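You operate a simulated robot arm through the tools that you are given. There is no shell and no other tool.

You run a simulated robot arm. Do the job below in one go: nothing can be reset, and whatever is moved stays where it is left.

JOB
Fit the green filter in the lamp box, switch it on, test it at 100 and leave it at 60.
Fine: the grey filter goes in the back slot of the rack; switch on with the dial at 0.
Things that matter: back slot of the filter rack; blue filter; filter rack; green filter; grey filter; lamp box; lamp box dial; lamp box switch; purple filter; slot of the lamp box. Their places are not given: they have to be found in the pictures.

Only the result counts: the job must be done as asked and must still hold three seconds after the hand-in. Knocking over, shifting, dropping, spilling or breaking anything else fails it.

ROBOT AND FRAMES
A 7-joint arm with a two-finger parallel gripper, fixed in place. Base frame: the origin is at the foot of the arm, x ahead of it, y to its left, z up; the work surface is at about z = 760. Readings come in mm, degrees, newtons and seconds.
With the tool pointing down near the work surface it reaches from about 440 to 920 mm from the base axis. Its first joint turns from -143.0 to 143.0 degrees. Payload 3 kg.
Tool frame: the origin (TCP) lies between the finger pads and is the grasp point; the fingertips stand 30 mm ahead of it; z points along the fingers, y is the line along which they close. Largest opening 94 mm; finger width 28, thickness 10; the body of the gripper, 50 by 96 mm, starts 55 mm behind the TCP.
Orientation is that of the tool frame in the base frame, as [roll, pitch, yaw] about the fixed x, y, z axes, in that order (R = Rz(yaw) Ry(pitch) Rx(roll)). With the fingers straight down and closing along the base's y, the tool's x points along the base's -x, its y along +y and its z along -z.

CONTROLS
- The arm moves only by the tool apply_moves. Its arguments are lists of equal length, an entry for each row: "xyz": the shift along the tool's x, y, z in cm, a list of three; "turn": the turn, a rotation vector about the tool's x, y, z in rad, a list of three. In form: {"xyz": [[tx, ty, tz], ...], "turn": [[rx, ry, rz], ...]}. A call has 1 to 20 rows; each row is the pose to reach, as a shift and turn from the pose commanded when the call began, along the tool's axes at that moment. "grip" is the gripper command, from -1 (fully open) to 1 (shut), values between in proportion, set as the call begins (left out, the last holds). Each row takes 0.2 s and may step no farther than 50 mm and 8.6 degrees from the row before; otherwise, or with a gripper value out of range, the whole call is refused. Where a pose cannot be reached the arm comes as near as it can. A force on the tool above 40 N (or 10 N above the force at the start of the call, whichever is more), or a blocked arm, ends the call early, and 0.2 s more pass. The fingers move at their own pace (about 72 mm/s each) and stop on an object; they squeeze with about 25 N. The grip force told is the motor's: it shows also when the fingers shut on nothing. Time passes only in rows, and 0.2 s behind the last, so rows that repeat a pose let the fingers close. It gives the time, the measured TCP pose, the force on the tool (base axes), the opening and the grip force at its end, in the units of the frame above (readings bear some noise), with the torque about the TCP (base axes, N m) and any sound that the robot's microphone picked up.
- Cameras (640 x 400 px; columns grow to the right, rows downward): "scene" is fixed at [226.6, 640.2, 1466.4]; the picture's right is [-0.63, -0.77, 0.00], its down [-0.49, 0.40, -0.77] and it looks along [0.60, -0.49, -0.64] (base axes); focal length 312 px, centre (320, 200). "wrist" rides on the gripper at [76, 14, -102] in the tool frame; the picture's right is [-0.18, 0.98, 0.00], its down [-0.75, -0.14, -0.64] and it looks along [-0.63, -0.12, 0.77] (tool axes); focal length 243 px, centre (320, 200).
- camera(camera): a new picture of that camera. It takes no simulated time.
- point_at(camera, pixels): for up to 12 pixels [column, row] of the newest picture of that camera ("zoom" is the newest enlarged one), the place [x, y, z] in the base frame of the surface seen there, good to about 2 mm, but the place of the scene camera against the robot may be out by one fixed shift of up to 25 mm in any direction. It takes no simulated time.
- zoom(camera, box): a new picture of the part [left, top, right, bottom] of that camera's present view, enlarged. It takes no simulated time.
- sign_off(): hands the job in; it is judged then, once.

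Leave the gripper open and the arm clear of the work at the hand-in unless told otherwise.

The tools are called after ">>>" as a command line: name --argument value ..., lists and objects as JSON in quotes. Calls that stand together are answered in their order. apply_moves: Moves the arm, as the interface text tells. Its arguments: {"type":"object","properties":{"xyz":{"type":"array","items":{"type":"array","items":{"type":"number"}}},"turn":{"type":"array","items":{"type":"array","items":{"type":"number"}}},"grip":{"type":"number"}},"required":["xyz","turn"]} The other tools are called the same way: camera (camera) takes a picture; point_at (camera, pixels) gives the place of the surface under pixels of a picture; zoom (camera, box) takes an enlarged picture of a part of a camera's view; sign_off () hands the job in.

At the start:

```text
time: 0.0
tool_pos: [570.2, 275.1, 1167.0]
tcp_rot: [-179.9, 0.1, 179.9]
contact_force: [0.4, 0.2, 0.7]
ft_torque: [-0.01, -0.03, 0.0]
gripper_width: 94.0
gripper_force: 0.1
```

scene: 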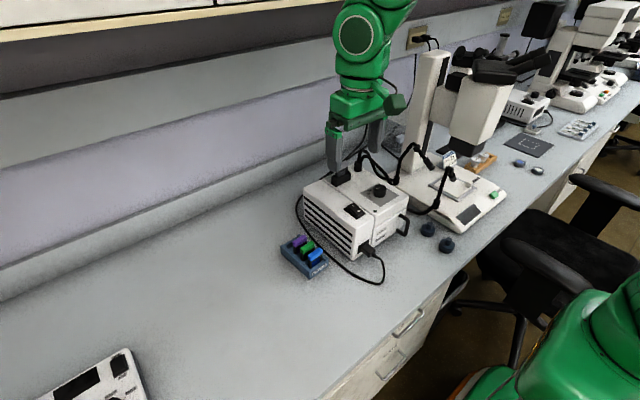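
wrist: 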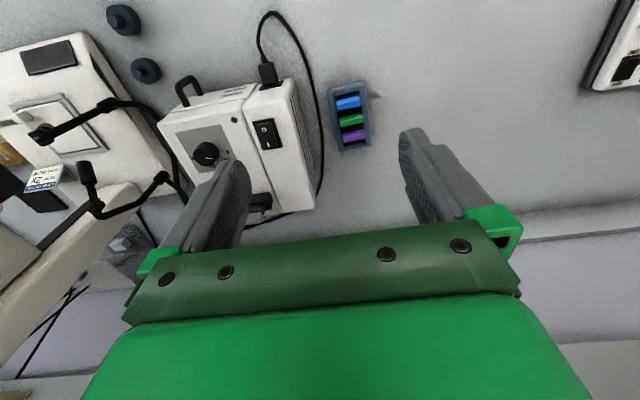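

I see the lamp box in the middle of the scene (about 355,215) and a small rack with purple, green and blue filters (about 303,250). I'll zoom in on both from each camera before moving.

>>> zoom --camera "scene" --box '[270, 150, 430, 290]'

>>> zoom --camera "wrist" --box '[150, 60, 390, 230]'

```text
2.86 times, centred on (350, 220) of scene
```

zoom: 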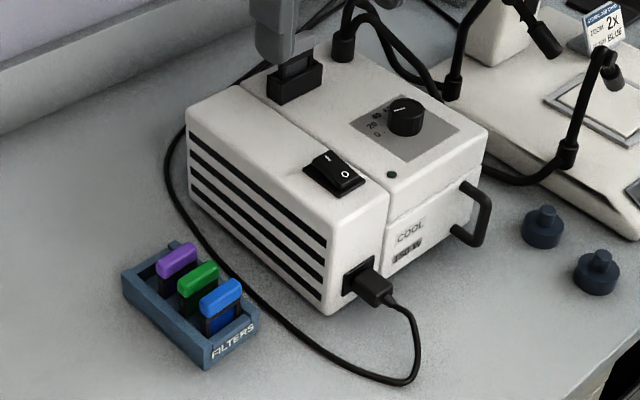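

```text
2.35 times, centred on (270, 145) of wrist
```

zoom: 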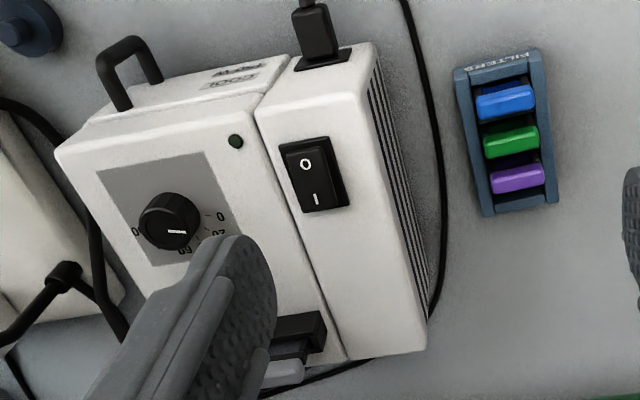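

The lamp box slot (far end of the box) already seems to hold a dark filter behind the finger. I'll ask for coordinates of the main features in both cameras.

>>> point_at --camera "wrist" --pixels '[[348, 102], [351, 120], [353, 135], [342, 92], [357, 149], [205, 152], [206, 154], [263, 122], [270, 138], [262, 195], [238, 120], [330, 100]]'

>>> point_at --camera "scene" --pixels '[[300, 240], [308, 246], [315, 253], [380, 188], [354, 211], [341, 177]]'

```text
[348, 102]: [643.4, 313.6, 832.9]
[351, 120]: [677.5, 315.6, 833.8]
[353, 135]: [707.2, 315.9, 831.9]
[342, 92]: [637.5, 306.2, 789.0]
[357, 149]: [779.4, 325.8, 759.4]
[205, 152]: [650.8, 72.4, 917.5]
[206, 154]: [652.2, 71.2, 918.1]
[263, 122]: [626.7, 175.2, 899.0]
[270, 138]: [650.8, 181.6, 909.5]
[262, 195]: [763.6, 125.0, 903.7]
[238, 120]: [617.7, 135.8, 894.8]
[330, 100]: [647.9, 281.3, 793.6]
```

```text
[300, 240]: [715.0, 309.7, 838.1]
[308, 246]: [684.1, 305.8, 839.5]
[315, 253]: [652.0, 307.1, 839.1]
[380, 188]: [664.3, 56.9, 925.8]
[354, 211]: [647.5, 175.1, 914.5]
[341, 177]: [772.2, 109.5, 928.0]
```

The two cameras differ by about (+8, −9, +6) mm. Next I need to know where the microscope's tall parts stand, so that I can move safely near the box.

>>> point_at --camera "scene" --pixels '[[432, 60], [420, 130], [470, 90], [462, 130], [490, 150], [360, 152], [385, 170], [405, 150], [415, 150], [395, 178], [440, 180], [447, 160]]'

>>> zoom --camera "scene" --box '[320, 20, 560, 220]'

```text
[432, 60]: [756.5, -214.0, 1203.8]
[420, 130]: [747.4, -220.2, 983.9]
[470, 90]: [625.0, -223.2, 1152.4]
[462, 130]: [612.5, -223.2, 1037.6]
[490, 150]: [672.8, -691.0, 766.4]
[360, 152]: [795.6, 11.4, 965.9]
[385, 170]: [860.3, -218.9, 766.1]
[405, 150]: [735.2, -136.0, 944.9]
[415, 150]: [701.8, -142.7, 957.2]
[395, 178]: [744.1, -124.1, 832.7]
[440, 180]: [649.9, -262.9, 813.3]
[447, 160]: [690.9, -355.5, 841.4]
```

```text
2.00 times, centred on (440, 120) of scene
```

zoom: 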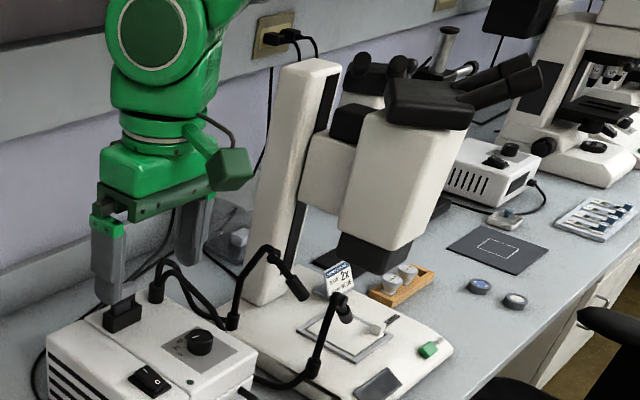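

The microscope stands at y < −130 and the light guide from the box rises around (795, 10, 966). The filter area is clear of both. I'll move down and toward the box to see the slot and dial, to TCP about (640, 150, 1060).

>>> apply_moves --xyz '[[-1.4, -2.5, 2.14], [-2.8, -5, 4.28], [-4.2, -7.5, 6.42], [-5.6, -10, 8.56], [-7, -12.5, 10.7]]' --turn '[[0, 0, 0], [0, 0, 0], [0, 0, 0], [0, 0, 0], [0, 0, 0]]'

>>> camera --camera "wrist"

>>> camera --camera "scene"

```text
time: 1.2
tool_pos: [641.4, 149.3, 1060.7]
tcp_rot: [180.0, 0.0, 180.0]
contact_force: [-0.4, 0.2, 0.1]
ft_torque: [-0.02, 0.0, -0.02]
gripper_width: 93.8
gripper_force: 0.1
```

```text
taken
```

wrist: 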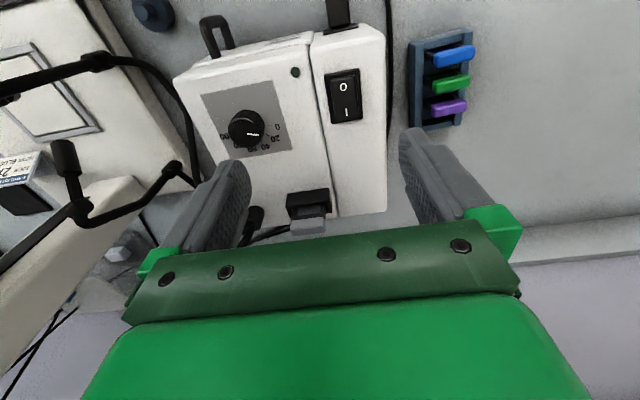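

```text
taken
```

scene: 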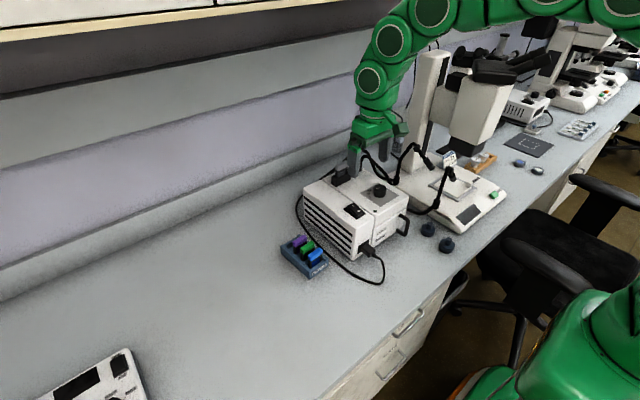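

The view is clear now. I'll zoom in on the dial, switch and slot, and then on the rack.

>>> zoom --camera "wrist" --box '[190, 70, 390, 250]'

>>> zoom --camera "wrist" --box '[395, 20, 495, 140]'

>>> zoom --camera "wrist" --box '[200, 80, 310, 165]'

>>> zoom --camera "scene" --box '[275, 225, 335, 285]'

```text
2.22 times, centred on (290, 160) of wrist
```

zoom: 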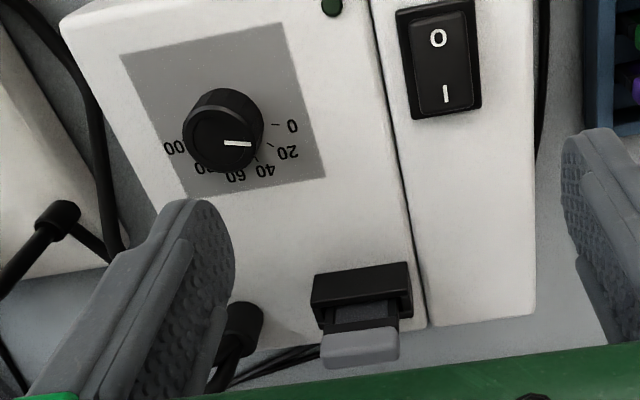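

```text
3.33 times, centred on (445, 80) of wrist
```

zoom: 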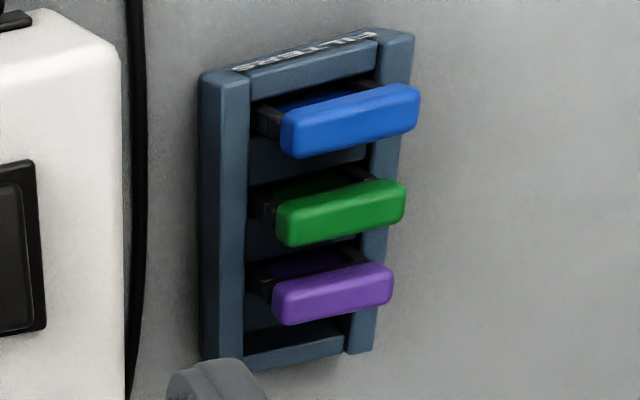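

```text
4.71 times, centred on (255, 122) of wrist
```

zoom: 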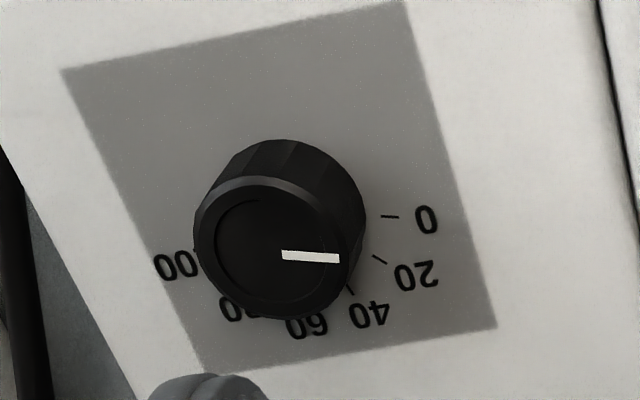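

```text
6.67 times, centred on (305, 255) of scene
```

zoom: 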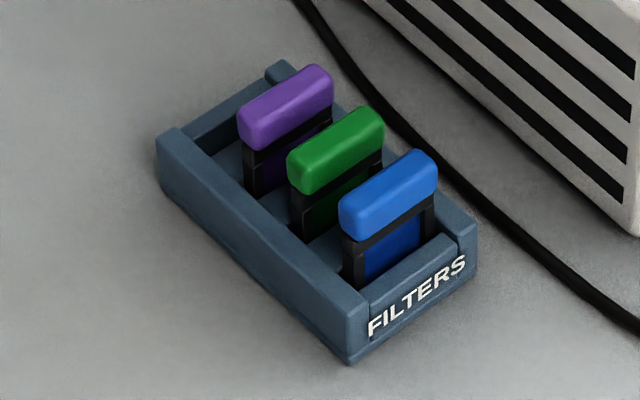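

The rack has four slots: blue, green, purple, and an empty one at the back (the end away from the "FILTERS" label). The grey filter is in the lamp box. The switch is off, and the dial reads somewhere near 10–20. Next I'll zoom in on the grey filter and measure it.

>>> zoom --camera "wrist" --box '[270, 170, 350, 240]'

```text
5.71 times, centred on (310, 205) of wrist
```

zoom: 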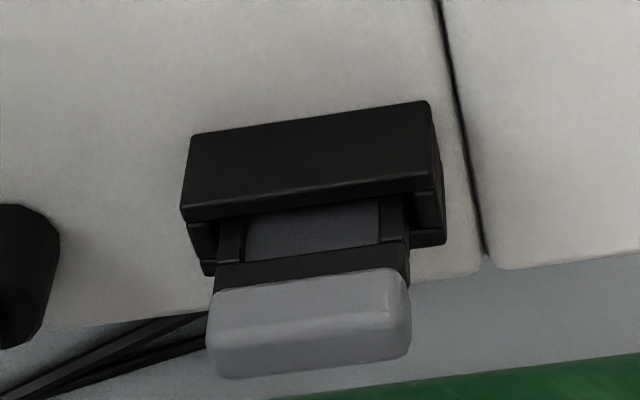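

>>> point_at --camera "zoom" --pixels '[[225, 310], [395, 290], [225, 365], [400, 345], [310, 300], [315, 355], [200, 215], [425, 185], [200, 150], [420, 115], [310, 275], [310, 225]]'

>>> point_at --camera "wrist" --pixels '[[436, 61], [471, 50], [436, 89], [467, 80], [434, 109], [464, 102], [412, 43], [417, 125], [471, 33], [459, 122], [450, 121], [345, 105]]'

```text
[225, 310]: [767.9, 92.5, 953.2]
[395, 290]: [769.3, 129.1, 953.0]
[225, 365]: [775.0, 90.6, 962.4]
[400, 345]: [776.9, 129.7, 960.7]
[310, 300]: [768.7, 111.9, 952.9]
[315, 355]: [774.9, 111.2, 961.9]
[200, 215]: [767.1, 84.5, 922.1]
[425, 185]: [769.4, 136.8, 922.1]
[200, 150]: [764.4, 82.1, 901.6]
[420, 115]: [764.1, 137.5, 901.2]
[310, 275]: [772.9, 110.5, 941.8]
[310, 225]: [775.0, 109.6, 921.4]
```

```text
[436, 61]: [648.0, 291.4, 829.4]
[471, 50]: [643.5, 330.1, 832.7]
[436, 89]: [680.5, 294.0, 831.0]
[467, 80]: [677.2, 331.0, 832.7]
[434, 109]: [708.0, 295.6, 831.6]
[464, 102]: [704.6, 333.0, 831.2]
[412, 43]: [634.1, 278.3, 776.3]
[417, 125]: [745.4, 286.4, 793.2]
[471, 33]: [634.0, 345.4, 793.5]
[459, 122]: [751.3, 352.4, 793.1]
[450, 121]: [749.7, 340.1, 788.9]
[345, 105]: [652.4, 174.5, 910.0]
```

The grey tab runs y ≈ 88–133 with its top at z ≈ 962, and it is centred at about (775, 111). The rack is yawed by roughly 5°. I'll move to (590, 335, 930) for a close look at the rack.

>>> apply_moves --xyz '[[0.8, 3.1, 1.5], [1.7, 6.2, 3.5], [2.6, 9.3, 5.8], [3.4, 12.4, 8], [4.2, 15.5, 10.5], [5.1, 18.6, 13], [5.1, 18.6, 13]]' --turn '[[0, 0, 0], [0, 0, 0], [0, 0, 0], [0, 0, 0], [0, 0, 0], [0, 0, 0], [0, 0, 0]]'

>>> zoom --camera "wrist" --box '[240, 60, 440, 230]'

>>> camera --camera "wrist"

```text
time: 2.8
tool_pos: [588.6, 339.1, 931.5]
tcp_rot: [-180.0, -0.1, -180.0]
contact_force: [-0.2, 0.1, -0.8]
ft_torque: [-0.02, 0.0, 0.02]
gripper_width: 94.1
gripper_force: 0.1
```

```text
2.35 times, centred on (340, 145) of wrist
```

zoom: 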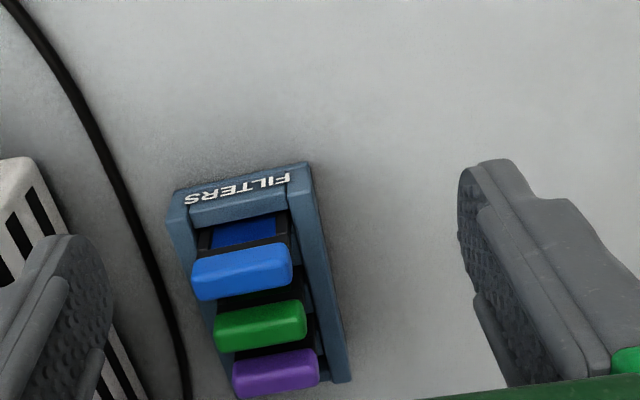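

```text
taken
```

wrist: 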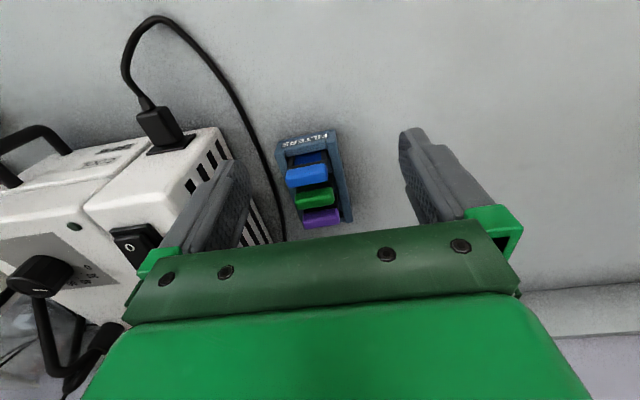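

This view is too slanted to see the back slot. I'll move further back (+x) so that the camera looks down on the rack, to TCP (720, 335, 970).

>>> apply_moves --xyz '[[-3.3, 0, -1], [-6.6, 0, -2], [-9.9, 0, -3], [-13.2, 0, -4], [-13.2, 0, -4]]' --turn '[[0, 0, 0], [0, 0, 0], [0, 0, 0], [0, 0, 0], [0, 0, 0]]'

>>> camera --camera "wrist"

>>> zoom --camera "wrist" --box '[230, 10, 390, 130]'

```text
time: 4.0
tool_pos: [723.6, 339.0, 972.0]
tcp_rot: [-180.0, 0.1, -180.0]
contact_force: [-0.3, 0.6, 0.0]
ft_torque: [0.04, -0.02, 0.02]
gripper_width: 93.8
gripper_force: 0.1
```

```text
taken
```

wrist: 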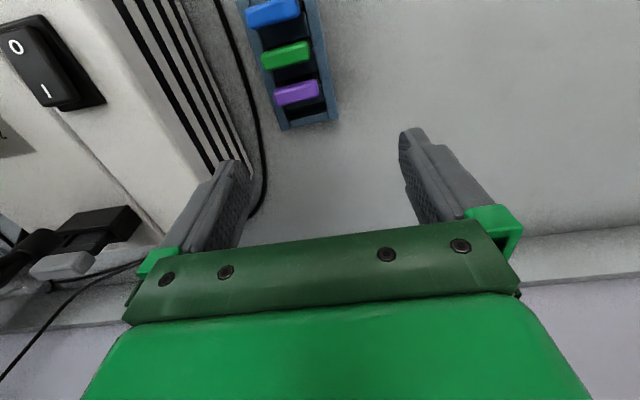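

```text
3.33 times, centred on (310, 70) of wrist
```

zoom: 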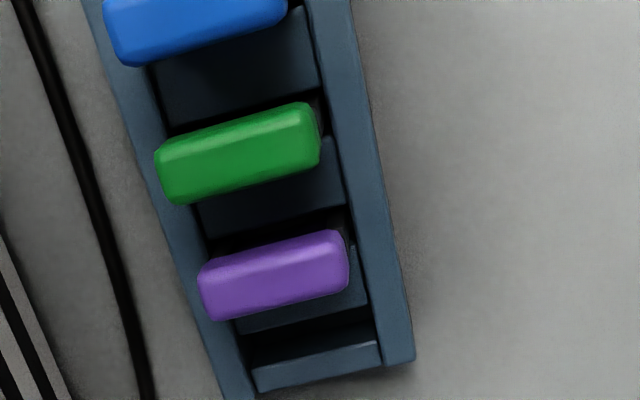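

Now the back slot shows as a dark gap between the last divider and the end bar (zoom about 310,345). I'll measure the tab corners, the slot edges and the side walls.

>>> point_at --camera "zoom" --pixels '[[168, 158], [310, 112], [182, 195], [315, 155], [210, 275], [338, 238], [222, 312], [342, 280], [250, 330], [365, 305], [258, 372], [375, 347]]'

>>> point_at --camera "zoom" --pixels '[[310, 345], [280, 352], [345, 335], [310, 362], [310, 380], [240, 395], [410, 360], [350, 20], [325, 100], [240, 375], [385, 340], [310, 322]]'

```text
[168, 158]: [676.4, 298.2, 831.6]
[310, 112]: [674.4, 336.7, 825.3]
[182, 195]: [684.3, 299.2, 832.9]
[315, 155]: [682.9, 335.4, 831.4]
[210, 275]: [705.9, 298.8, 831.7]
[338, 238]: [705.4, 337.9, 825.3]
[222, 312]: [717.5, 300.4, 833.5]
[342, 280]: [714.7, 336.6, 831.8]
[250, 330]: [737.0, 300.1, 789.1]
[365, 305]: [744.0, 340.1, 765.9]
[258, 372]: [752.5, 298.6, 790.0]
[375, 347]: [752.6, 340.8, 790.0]
```

```text
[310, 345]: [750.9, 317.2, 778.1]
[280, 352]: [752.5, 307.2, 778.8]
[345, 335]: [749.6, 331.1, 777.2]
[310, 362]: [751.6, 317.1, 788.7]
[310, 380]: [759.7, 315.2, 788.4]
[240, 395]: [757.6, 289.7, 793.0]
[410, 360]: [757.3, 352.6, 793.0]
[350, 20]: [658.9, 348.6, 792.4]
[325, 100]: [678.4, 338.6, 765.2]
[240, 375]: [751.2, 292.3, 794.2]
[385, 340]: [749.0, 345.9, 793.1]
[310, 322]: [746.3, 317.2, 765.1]
```

The rack's yaw comes out at about 2–4°. I want a closer straight-down look to fix the slot position, so I'll go to TCP (745, 305, 900). That is clear of the rack, whose tops are at 833.

>>> apply_moves --xyz '[[-0.7, -1.2, 2.4], [-1.4, -2.4, 4.8], [-2.1, -3.4, 7.2], [-2.1, -3.4, 7.2]]' --turn '[[0, 0, 0], [0, 0, 0], [0, 0, 0], [0, 0, 0]]'

>>> camera --camera "wrist"

>>> zoom --camera "wrist" --box '[240, 0, 400, 100]'

```text
time: 5.0
tool_pos: [744.6, 304.6, 899.6]
tcp_rot: [180.0, 0.0, -180.0]
contact_force: [-0.3, -0.2, 0.9]
ft_torque: [0.0, 0.0, 0.01]
gripper_width: 94.0
gripper_force: 0.0
```

```text
taken
```

wrist: 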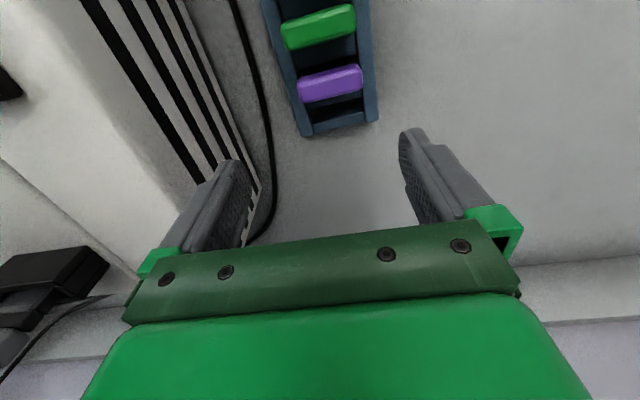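

```text
4.00 times, centred on (320, 50) of wrist
```

zoom: 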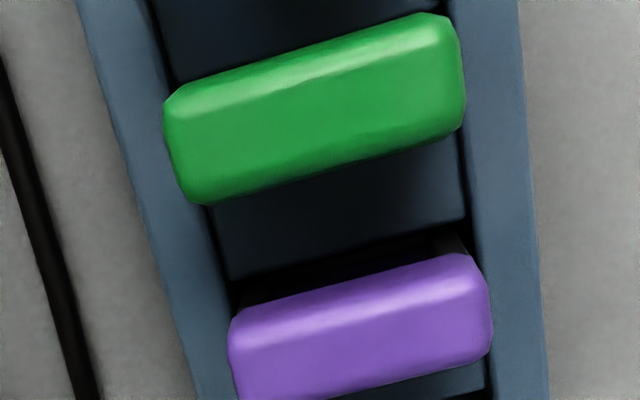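

>>> zoom --camera "wrist" --box '[270, 60, 400, 141]'

```text
4.92 times, centred on (335, 100) of wrist
```

zoom: 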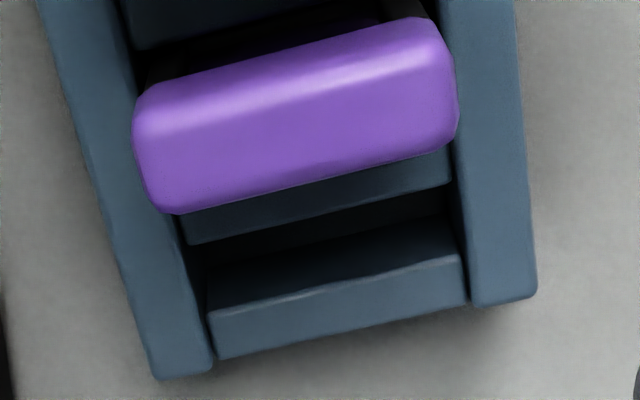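

From the close view the back slot is centred at about (746, 318.6), the rack yaw is about 2.5°, and the tabs are 45 mm long, 33 mm apart, with tops at z ≈ 833. I'll rise and go over the lamp box slot to TCP (790, 105, 1070) to measure the grey filter and the slot the same way.

>>> apply_moves --xyz '[[0, 0, -4.5], [0, 0, -9], [0, 0, -13.5], [0, -2, -17], [-0.9, -6.5, -17], [-1.8, -11, -17], [-2.7, -15.5, -17], [-4.5, -20, -17], [-4.5, -20, -17]]' --turn '[[0, 0, 0], [0, 0, 0], [0, 0, 0], [0, 0, 0], [0, 0, 0], [0, 0, 0], [0, 0, 0], [0, 0, 0], [0, 0, 0]]'

>>> camera --camera "wrist"

>>> zoom --camera "wrist" --box '[240, 20, 400, 120]'

>>> camera --camera "scene"

```text
time: 7.2
tool_pos: [811.3, 100.7, 1022.0]
tcp_rot: [-178.8, -3.5, -179.1]
contact_force: [5.2, 3.5, -8.1]
ft_torque: [-0.28, 0.46, 0.0]
gripper_width: 93.9
gripper_force: 0.0
stopped in row 9: the arm was blocked; the commanded pose is now the measured one
```

```text
taken
```

wrist: 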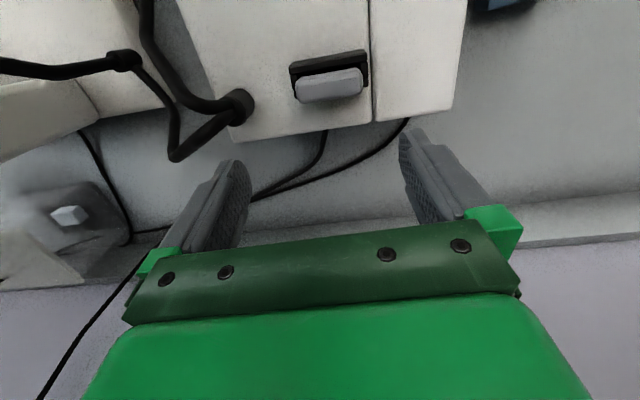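

```text
4.00 times, centred on (320, 70) of wrist
```

zoom: 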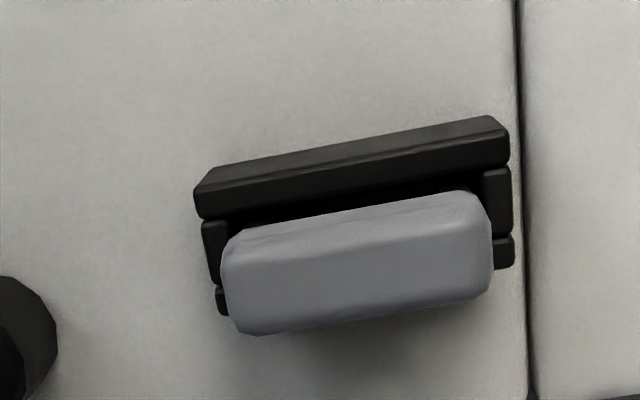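

```text
taken
```

scene: 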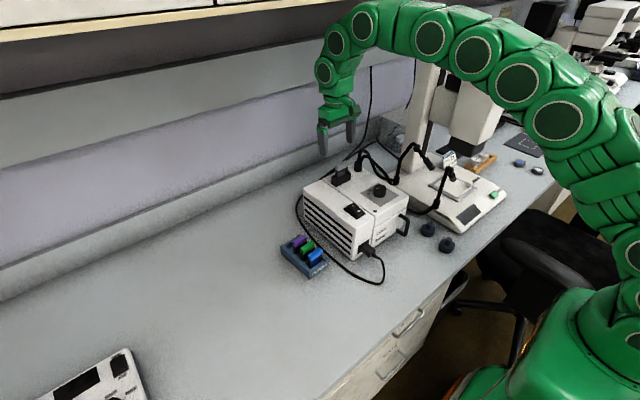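

The arm was blocked short of the target, at (811, 101, 1022) with a slight tilt. It reached too far back and too high, or met the overhead shelf. Nothing on the bench looks disturbed. I'll back off to about (770, 105, 1010) and straighten the tool.

>>> apply_moves --xyz '[[1.3, 0.2, 0.4], [2.6, 0.3, 0.8], [4.0, 0.5, 1.2], [4.0, 0.5, 1.2]]' --turn '[[-0.007, -0.02, 0.005], [-0.014, -0.04, 0.01], [-0.021, -0.061, 0.0157], [-0.021, -0.061, 0.0157]]'

>>> camera --camera "wrist"

>>> zoom --camera "wrist" --box '[240, 60, 400, 160]'

```text
time: 8.2
tool_pos: [749.8, 102.8, 1031.9]
tcp_rot: [179.9, 1.3, 180.0]
contact_force: [-0.1, -0.4, 0.3]
ft_torque: [-0.02, -0.01, 0.04]
gripper_width: 94.0
gripper_force: 0.0
```

```text
taken
```

wrist: 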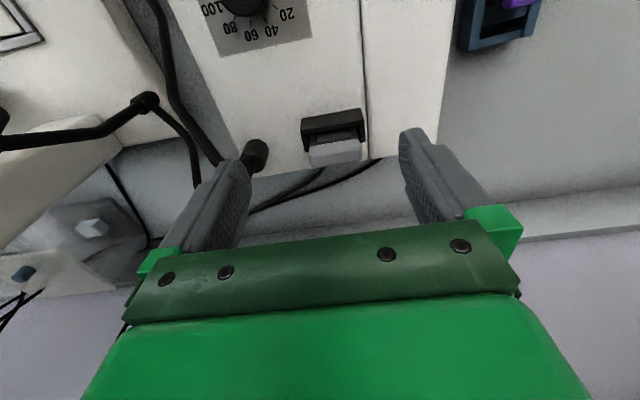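

```text
4.00 times, centred on (320, 110) of wrist
```

zoom: 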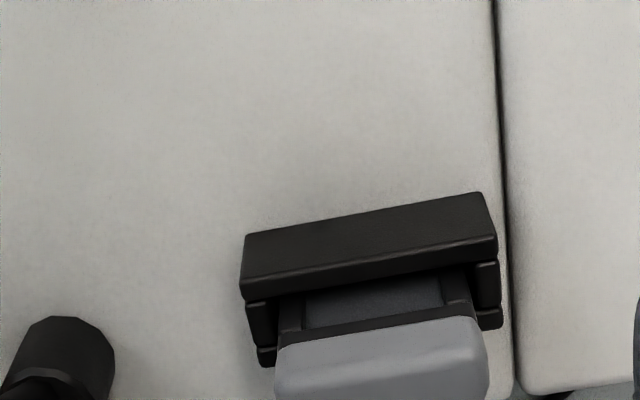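

The tool is back and free of contact at (750, 103, 1032) with 1.3° of tilt. I'll level it and go to about (785, 105, 1010) so that the camera looks more steeply at the slot.

>>> apply_moves --xyz '[[-1.2, 0.1, 0.8], [-2.4, 0.2, 1.6], [-3.45, 0.2, 2.28], [-3.45, 0.2, 2.28]]' --turn '[[0, 0.0227, 0], [0, 0.0227, 0], [0, 0.0227, 0], [0, 0.0227, 0]]'

>>> camera --camera "wrist"

>>> zoom --camera "wrist" --box '[260, 60, 420, 160]'

```text
time: 9.2
tool_pos: [785.8, 102.3, 1009.0]
tcp_rot: [179.9, 0.0, -179.9]
contact_force: [0.4, 0.0, 0.4]
ft_torque: [0.02, 0.0, 0.0]
gripper_width: 94.2
gripper_force: 0.1
```

```text
taken
```

wrist: 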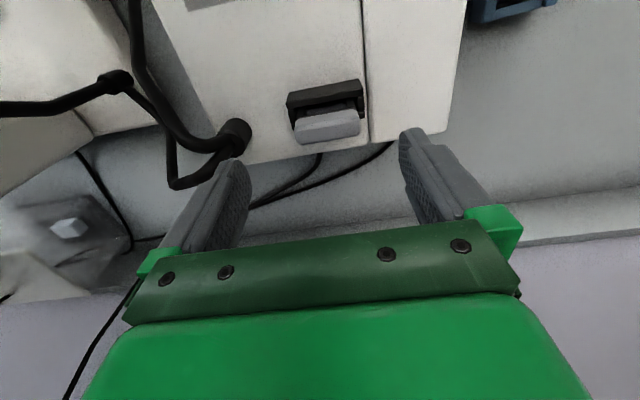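

```text
4.00 times, centred on (340, 110) of wrist
```

zoom: 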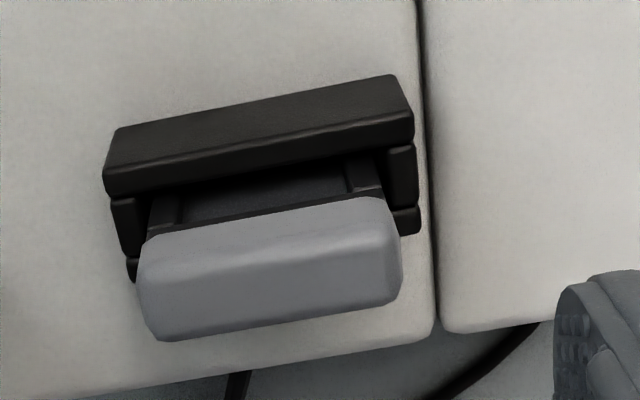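

The grey tab is centred at about (777, 109), its top is at about 962 and its yaw is near 0. The light-guide end (about 235,130) sits close to the left finger, so I'll check where it is first.

>>> point_at --camera "wrist" --pixels '[[240, 130], [232, 128], [215, 142], [172, 180], [200, 150], [325, 122], [330, 133], [344, 88], [140, 90]]'

```text
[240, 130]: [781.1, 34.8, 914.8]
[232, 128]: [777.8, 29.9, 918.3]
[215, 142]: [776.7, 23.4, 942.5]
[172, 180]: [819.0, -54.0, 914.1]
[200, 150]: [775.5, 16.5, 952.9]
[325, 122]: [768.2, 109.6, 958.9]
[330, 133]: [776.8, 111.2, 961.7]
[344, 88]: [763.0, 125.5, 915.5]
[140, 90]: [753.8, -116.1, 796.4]
```

The guide lies at y ≤ 35, so it is clear of the fingers. I'll narrow the opening to about 66 mm, align over the grey tab at (777, 109), and descend to TCP z = 968 with the fingertips at 938, above the collar top at 922.

>>> apply_moves --xyz '[[0.88, 0.67, 0], [0.88, 0.67, 0], [0.88, 0.67, 1.4], [0.88, 0.67, 2.8], [0.88, 0.67, 4.1], [0.88, 0.67, 4.1]]' --turn '[[0, 0, 0], [0, 0, 0], [0, 0, 0], [0, 0, 0], [0, 0, 0], [0, 0, 0]]' --grip -0.4

>>> camera --camera "wrist"

>>> zoom --camera "scene" --box '[290, 110, 430, 230]'

```text
time: 10.6
tool_pos: [776.7, 109.4, 968.9]
tcp_rot: [179.8, 0.2, -179.9]
contact_force: [-0.2, 0.3, -0.1]
ft_torque: [-0.01, -0.02, -0.03]
gripper_width: 65.9
gripper_force: 0.1
```

```text
taken
```

wrist: 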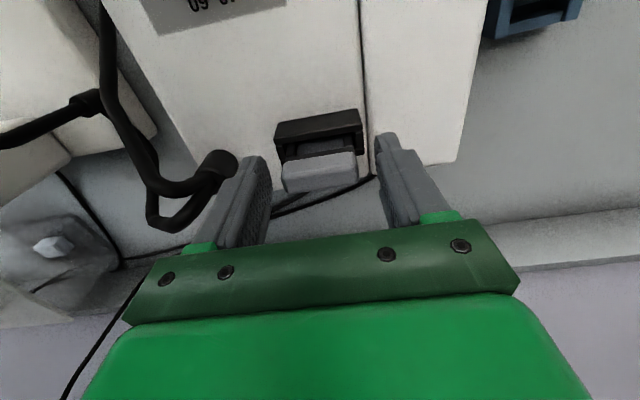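

```text
3.33 times, centred on (360, 170) of scene
```

zoom: 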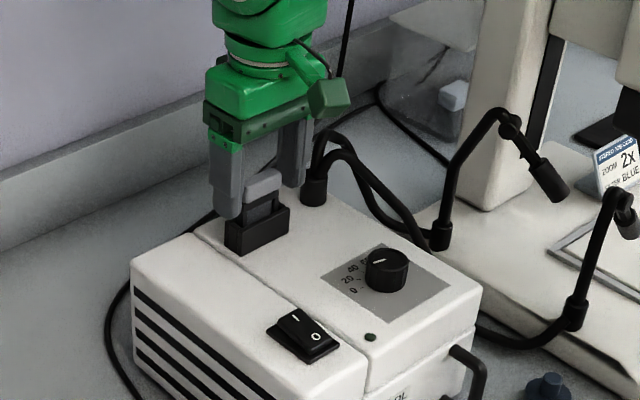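

The fingers stand on either side of the grey tab. I'll close on it now without moving.

>>> apply_moves --xyz '[[0, 0, 0], [0, 0, 0], [0, 0, 0], [0, 0, 0]]' --turn '[[0, 0, 0], [0, 0, 0], [0, 0, 0], [0, 0, 0]]' --grip 1

>>> zoom --camera "wrist" --box '[220, 90, 440, 230]'

```text
time: 11.6
tool_pos: [777.6, 109.0, 969.4]
tcp_rot: [179.8, 0.0, -179.8]
contact_force: [1.0, -0.5, 0.2]
ft_torque: [-0.01, 0.03, 0.0]
gripper_width: 42.8
gripper_force: 24.8
```

```text
2.86 times, centred on (330, 160) of wrist
```

zoom: 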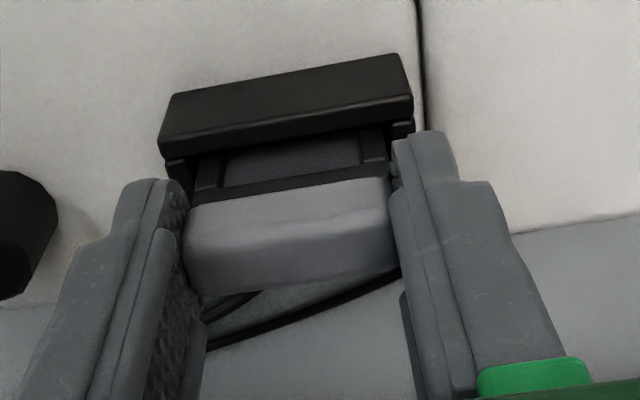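

Gripped at 42.8 mm with no side load. I'll lift straight up 65 mm to free the filter from the collar.

>>> apply_moves --xyz '[[0, 0, -0.8], [0, 0, -1.6], [0, 0, -2.5], [0, 0, -3.5], [0, 0, -4.5], [0, 0, -5.5], [0, 0, -6.5], [0, 0, -6.5]]' --turn '[[0, 0, 0], [0, 0, 0], [0, 0, 0], [0, 0, 0], [0, 0, 0], [0, 0, 0], [0, 0, 0], [0, 0, 0]]'

>>> camera --camera "wrist"

>>> zoom --camera "scene" --box '[290, 80, 430, 200]'

```text
time: 13.4
tool_pos: [776.8, 109.6, 1035.2]
tcp_rot: [-180.0, 0.0, -180.0]
contact_force: [0.6, -0.3, -1.1]
ft_torque: [-0.03, 0.0, 0.0]
gripper_width: 42.9
gripper_force: 25.0
```

```text
taken
```

wrist: 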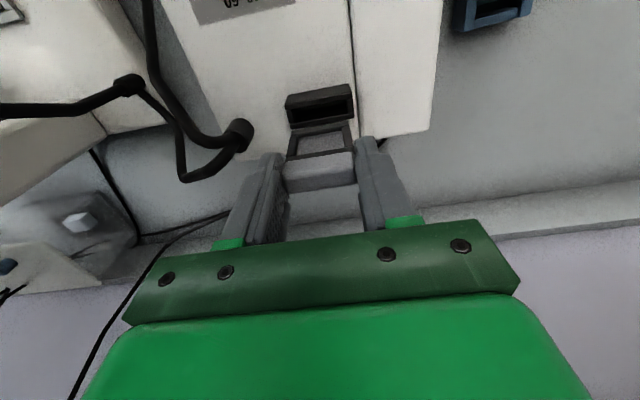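

```text
3.33 times, centred on (360, 140) of scene
```

zoom: 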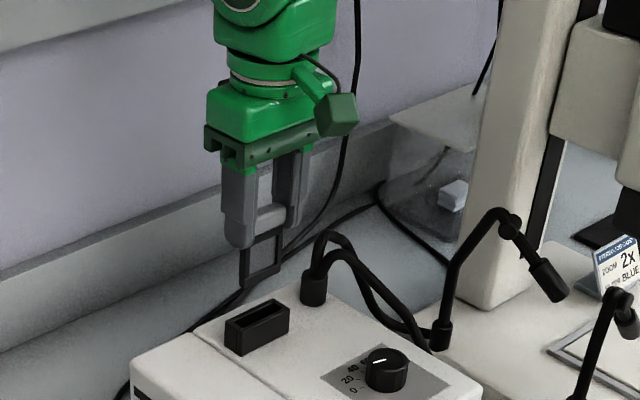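

The grey filter is out and the slot is empty. I'll zoom in to measure the hanging filter (its size below the tab) and the empty slot opening.

>>> zoom --camera "wrist" --box '[260, 70, 400, 200]'

>>> point_at --camera "zoom" --pixels '[[120, 60], [200, 115], [150, 100], [250, 90], [150, 218], [290, 190], [150, 270], [290, 245], [150, 300], [220, 280], [140, 135], [285, 175]]'

```text
3.08 times, centred on (330, 135) of wrist
```

zoom: 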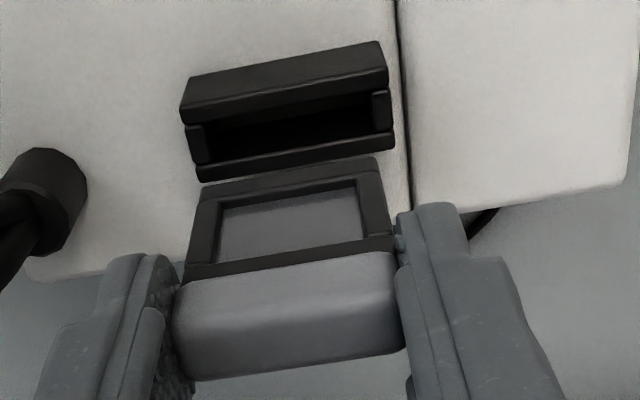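

```text
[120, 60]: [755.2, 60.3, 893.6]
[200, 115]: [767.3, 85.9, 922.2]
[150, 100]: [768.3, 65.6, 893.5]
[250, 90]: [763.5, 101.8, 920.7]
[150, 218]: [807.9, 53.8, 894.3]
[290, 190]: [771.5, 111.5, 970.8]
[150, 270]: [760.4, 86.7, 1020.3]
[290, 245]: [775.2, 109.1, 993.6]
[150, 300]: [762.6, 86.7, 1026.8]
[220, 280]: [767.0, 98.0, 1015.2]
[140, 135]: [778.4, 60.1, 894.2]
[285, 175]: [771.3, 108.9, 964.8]
```

The filter hangs about 73 mm below the TCP, and the slot opening is centred at about (778, 109). I'll carry the filter over to (745.5, 318.6) at the same height, turn it +2.5°, and then lower it to z ≈ 890, just above the back slot.

>>> apply_moves --xyz '[[0.1, 2, 0], [0.4, 5, 0], [0.8, 9, 0], [1.3, 13, 0], [2, 17, 0], [2.7, 20, 0], [3.13, 20.9, 1], [3.13, 20.9, 4], [3.13, 20.9, 8], [3.13, 20.9, 12], [3.13, 20.9, 14.5], [3.13, 20.9, 14.5]]' --turn '[[0, 0, 0], [0, 0, 0], [0, 0, -0.01], [0, 0, -0.02], [0, 0, -0.03], [0, 0, -0.0436], [0, 0, -0.0436], [0, 0, -0.0436], [0, 0, -0.0436], [0, 0, -0.0436], [0, 0, -0.0436], [0, 0, -0.0436]]'

>>> camera --camera "wrist"

>>> zoom --camera "wrist" --box '[250, 60, 400, 180]'

>>> zoom --camera "scene" --box '[260, 200, 360, 280]'

```text
time: 16.0
tool_pos: [745.8, 318.5, 890.2]
tcp_rot: [179.9, 0.2, -177.4]
contact_force: [0.3, -0.9, -0.6]
ft_torque: [-0.01, -0.01, -0.02]
gripper_width: 43.2
gripper_force: 24.7
```

```text
taken
```

wrist: 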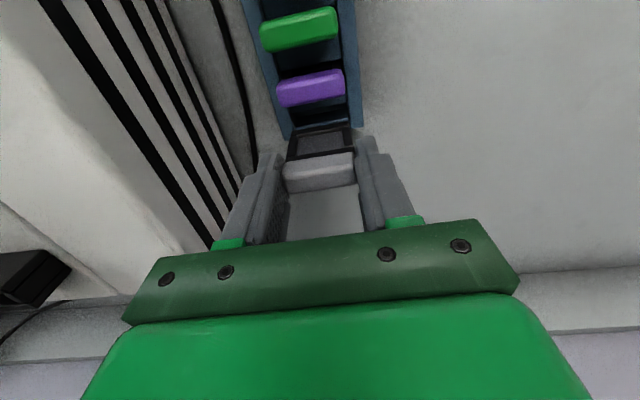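

```text
3.33 times, centred on (325, 120) of wrist
```

zoom: 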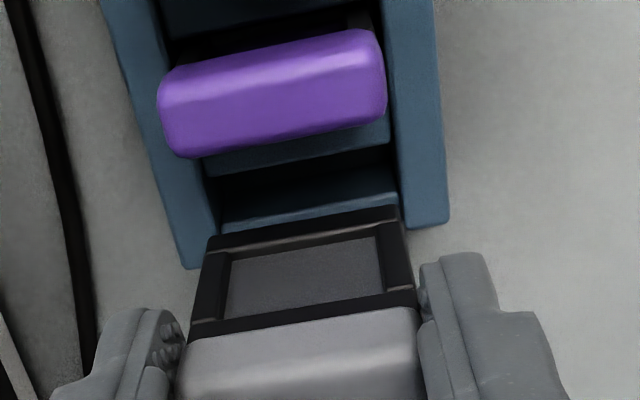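

```text
5.00 times, centred on (310, 240) of scene
```

zoom: 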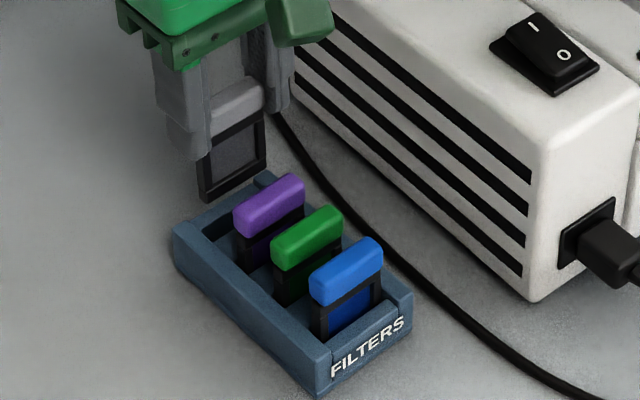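

The filter is over the slot and looks parallel to it. I'll check the filter and slot positions numerically in this view.

>>> zoom --camera "wrist" --box '[270, 90, 370, 160]'

>>> point_at --camera "zoom" --pixels '[[200, 230], [300, 212], [420, 192], [190, 300], [430, 270], [300, 225], [190, 260], [425, 230], [300, 180], [300, 205], [320, 130], [300, 320]]'

```text
5.71 times, centred on (320, 125) of wrist
```

zoom: 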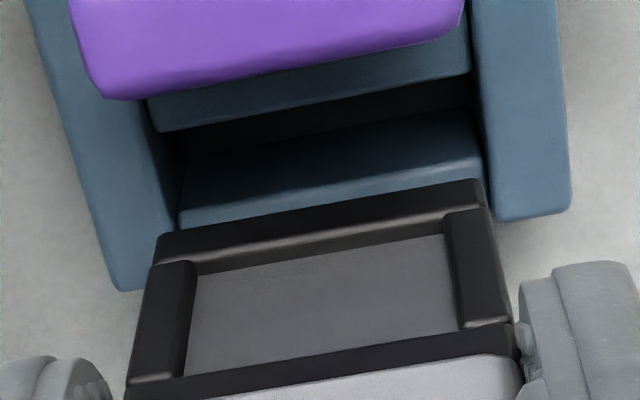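

```text
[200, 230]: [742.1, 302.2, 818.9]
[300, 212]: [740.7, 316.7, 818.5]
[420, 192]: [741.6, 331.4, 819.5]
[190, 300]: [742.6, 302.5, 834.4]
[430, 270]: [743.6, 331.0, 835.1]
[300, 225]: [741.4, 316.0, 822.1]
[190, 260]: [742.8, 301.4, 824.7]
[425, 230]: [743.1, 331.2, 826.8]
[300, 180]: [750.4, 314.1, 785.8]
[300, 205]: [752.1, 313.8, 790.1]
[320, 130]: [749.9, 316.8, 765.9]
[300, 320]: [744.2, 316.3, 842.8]
```

The frame's front face is at x ≈ 741.5, with the bottom at about 817. The slot spans x ≈ 739.6–752 and both are centred at y ≈ 318.5, so they are aligned to within about 1 mm. I'll lower gently by 42 mm and check the force.

>>> apply_moves --xyz '[[0, 0, 0.6], [0, 0, 1.2], [0, 0, 1.8], [0, 0, 2.4], [0, 0, 3.0], [0, 0, 3.6], [0, 0, 4.2], [0, 0, 4.2]]' --turn '[[0, 0, 0], [0, 0, 0], [0, 0, 0], [0, 0, 0], [0, 0, 0], [0, 0, 0], [0, 0, 0], [0, 0, 0]]'

>>> zoom --camera "scene" --box '[260, 200, 360, 280]'

>>> zoom --camera "wrist" --box '[250, 60, 400, 180]'

```text
time: 17.3
tool_pos: [737.1, 376.2, 863.5]
tcp_rot: [179.5, 0.6, -174.3]
contact_force: [-2.2, -0.2, 12.6]
ft_torque: [-0.23, 0.15, -0.01]
gripper_width: 44.0
gripper_force: 25.0
stopped in row 6: the force on the tool passed its limit at 45 N (the readings are from after the stop); the commanded pose is now the measured one
```

```text
5.00 times, centred on (310, 240) of scene
```

zoom: 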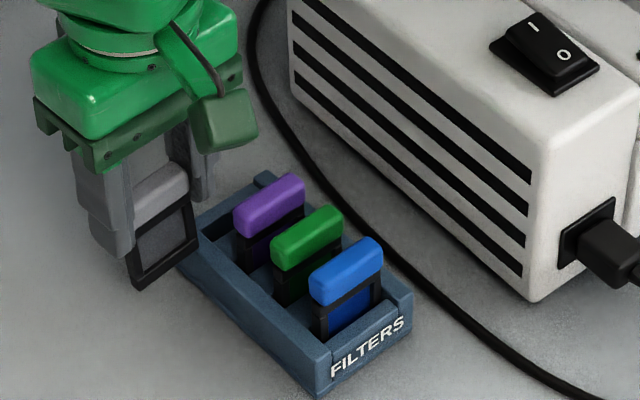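

```text
3.33 times, centred on (325, 120) of wrist
```

zoom: 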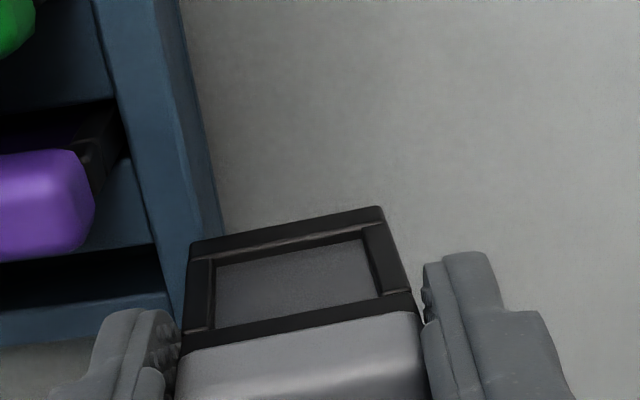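

The call stopped on force, and the arm is now at (737, 376, 863), about 58 mm to the side of where I commanded. The filter is still held, and the rack looks unmoved in the scene view. Before doing anything else I'll wait without moving to get settled readings and a full picture.

>>> apply_moves --xyz '[[0, 0, 0], [0, 0, 0]]' --turn '[[0, 0, 0], [0, 0, 0]]'

>>> camera --camera "scene"

>>> camera --camera "wrist"

```text
time: 17.9
tool_pos: [737.3, 375.6, 863.3]
tcp_rot: [179.6, 0.6, -174.2]
contact_force: [1.0, 3.6, 15.2]
ft_torque: [-0.11, -0.14, 0.04]
gripper_width: 44.0
gripper_force: 25.3
```

```text
taken
```

scene: 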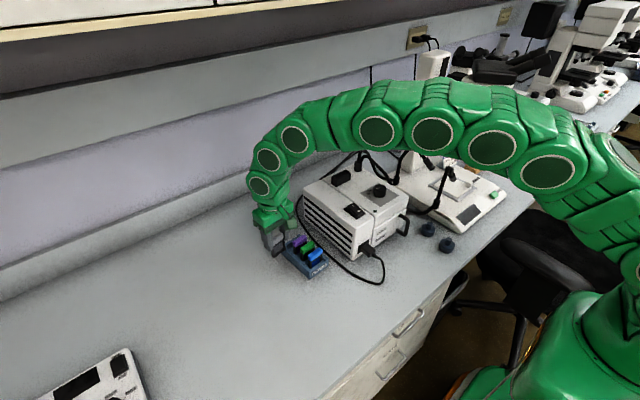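

```text
taken
```

wrist: 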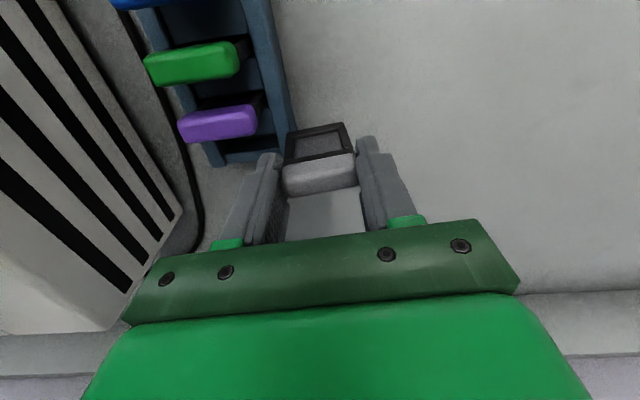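

The rack, the other filters and the lamp box are all where they were. The 15 N upward force suggests the filter's edge is resting on the outside of the rack wall. I'll lift straight up 45 mm and check how the arm tracks.

>>> apply_moves --xyz '[[0, 0, -0.8], [0, 0, -1.6], [0, 0, -2.5], [0, 0, -3.5], [0, 0, -4.5], [0, 0, -4.5]]' --turn '[[0, 0, 0], [0, 0, 0], [0, 0, 0], [0, 0, 0], [0, 0, 0], [0, 0, 0]]'

>>> zoom --camera "wrist" --box '[130, 0, 400, 200]'

>>> zoom --camera "scene" --box '[240, 180, 360, 280]'

```text
time: 19.3
tool_pos: [736.6, 375.2, 907.8]
tcp_rot: [179.6, 0.4, -174.2]
contact_force: [0.4, -1.3, 0.1]
ft_torque: [0.02, 0.0, 0.01]
gripper_width: 43.0
gripper_force: 24.7
```

```text
2.00 times, centred on (265, 100) of wrist
```

zoom: 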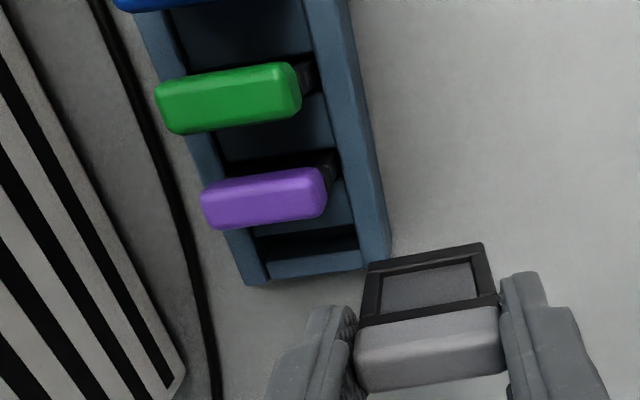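

```text
4.00 times, centred on (300, 230) of scene
```

zoom: 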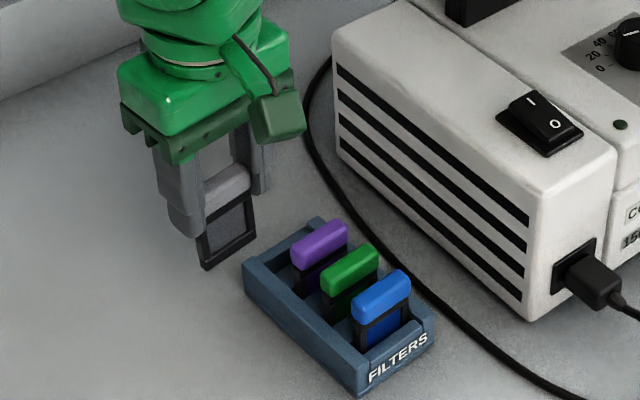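

The arm tracked cleanly on the way up and the filter is still held square, so the sideways swing was a transient in the arm. I'll go back over the slot at (745.5, 318.6, 905) with yaw 2.5°. Then I'll descend in short checked steps.

>>> apply_moves --xyz '[[-0.1, -1.2, 0], [-0.15, -2.9, 0.1], [-0.25, -4.6, 0.2], [-0.313, -5.72, 0.3], [-0.313, -5.72, 0.3], [-0.313, -5.72, 0.3]]' --turn '[[0.003, 0.003, 0.015], [0.005, 0.005, 0.03], [0.007, 0.007, 0.045], [0.007, 0.007, 0.0576], [0.007, 0.007, 0.0576], [0.007, 0.007, 0.0576]]'

>>> zoom --camera "wrist" --box '[250, 60, 400, 180]'

>>> point_at --camera "zoom" --pixels '[[240, 258], [310, 246], [390, 233], [240, 345], [400, 320], [320, 370], [210, 260], [400, 235], [300, 150], [300, 205], [300, 222], [270, 100]]'

```text
time: 20.7
tool_pos: [745.9, 318.7, 905.6]
tcp_rot: [180.0, 0.0, -177.6]
contact_force: [-0.4, -0.4, -0.2]
ft_torque: [-0.02, -0.02, 0.0]
gripper_width: 43.1
gripper_force: 25.4
```

```text
3.33 times, centred on (325, 120) of wrist
```

zoom: 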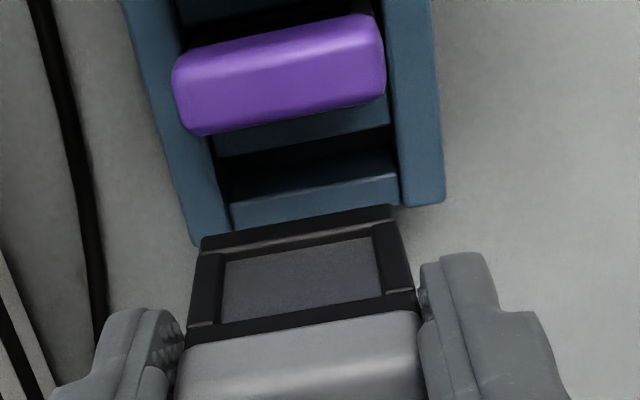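

```text
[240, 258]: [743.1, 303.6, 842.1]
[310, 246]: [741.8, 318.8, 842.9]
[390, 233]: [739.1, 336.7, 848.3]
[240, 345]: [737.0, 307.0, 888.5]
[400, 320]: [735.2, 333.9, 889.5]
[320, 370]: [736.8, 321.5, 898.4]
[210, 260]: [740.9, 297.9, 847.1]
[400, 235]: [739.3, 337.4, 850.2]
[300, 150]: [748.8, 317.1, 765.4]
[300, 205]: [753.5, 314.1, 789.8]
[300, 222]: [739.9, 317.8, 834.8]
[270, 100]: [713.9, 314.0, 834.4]
```

The pose is right, but the filter's lower end looks slightly further left in the hand than before. I'll take the same close zoom as before, to compare for any tilt.

>>> zoom --camera "wrist" --box '[270, 90, 370, 160]'

>>> zoom --camera "scene" --box '[270, 190, 330, 240]'

```text
5.71 times, centred on (320, 125) of wrist
```

zoom: 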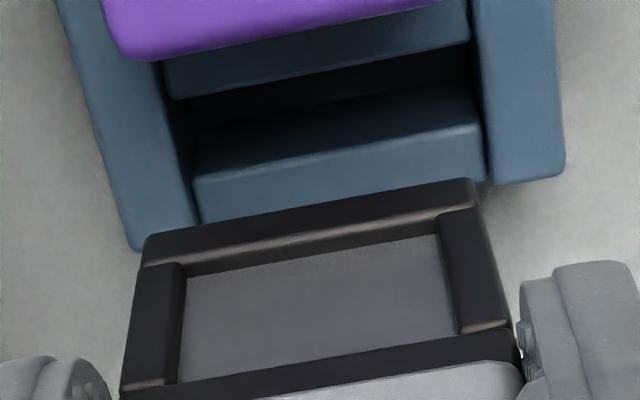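

```text
8.00 times, centred on (300, 215) of scene
```

zoom: 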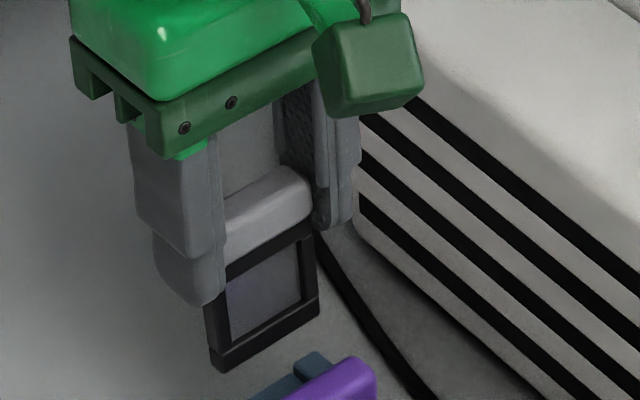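

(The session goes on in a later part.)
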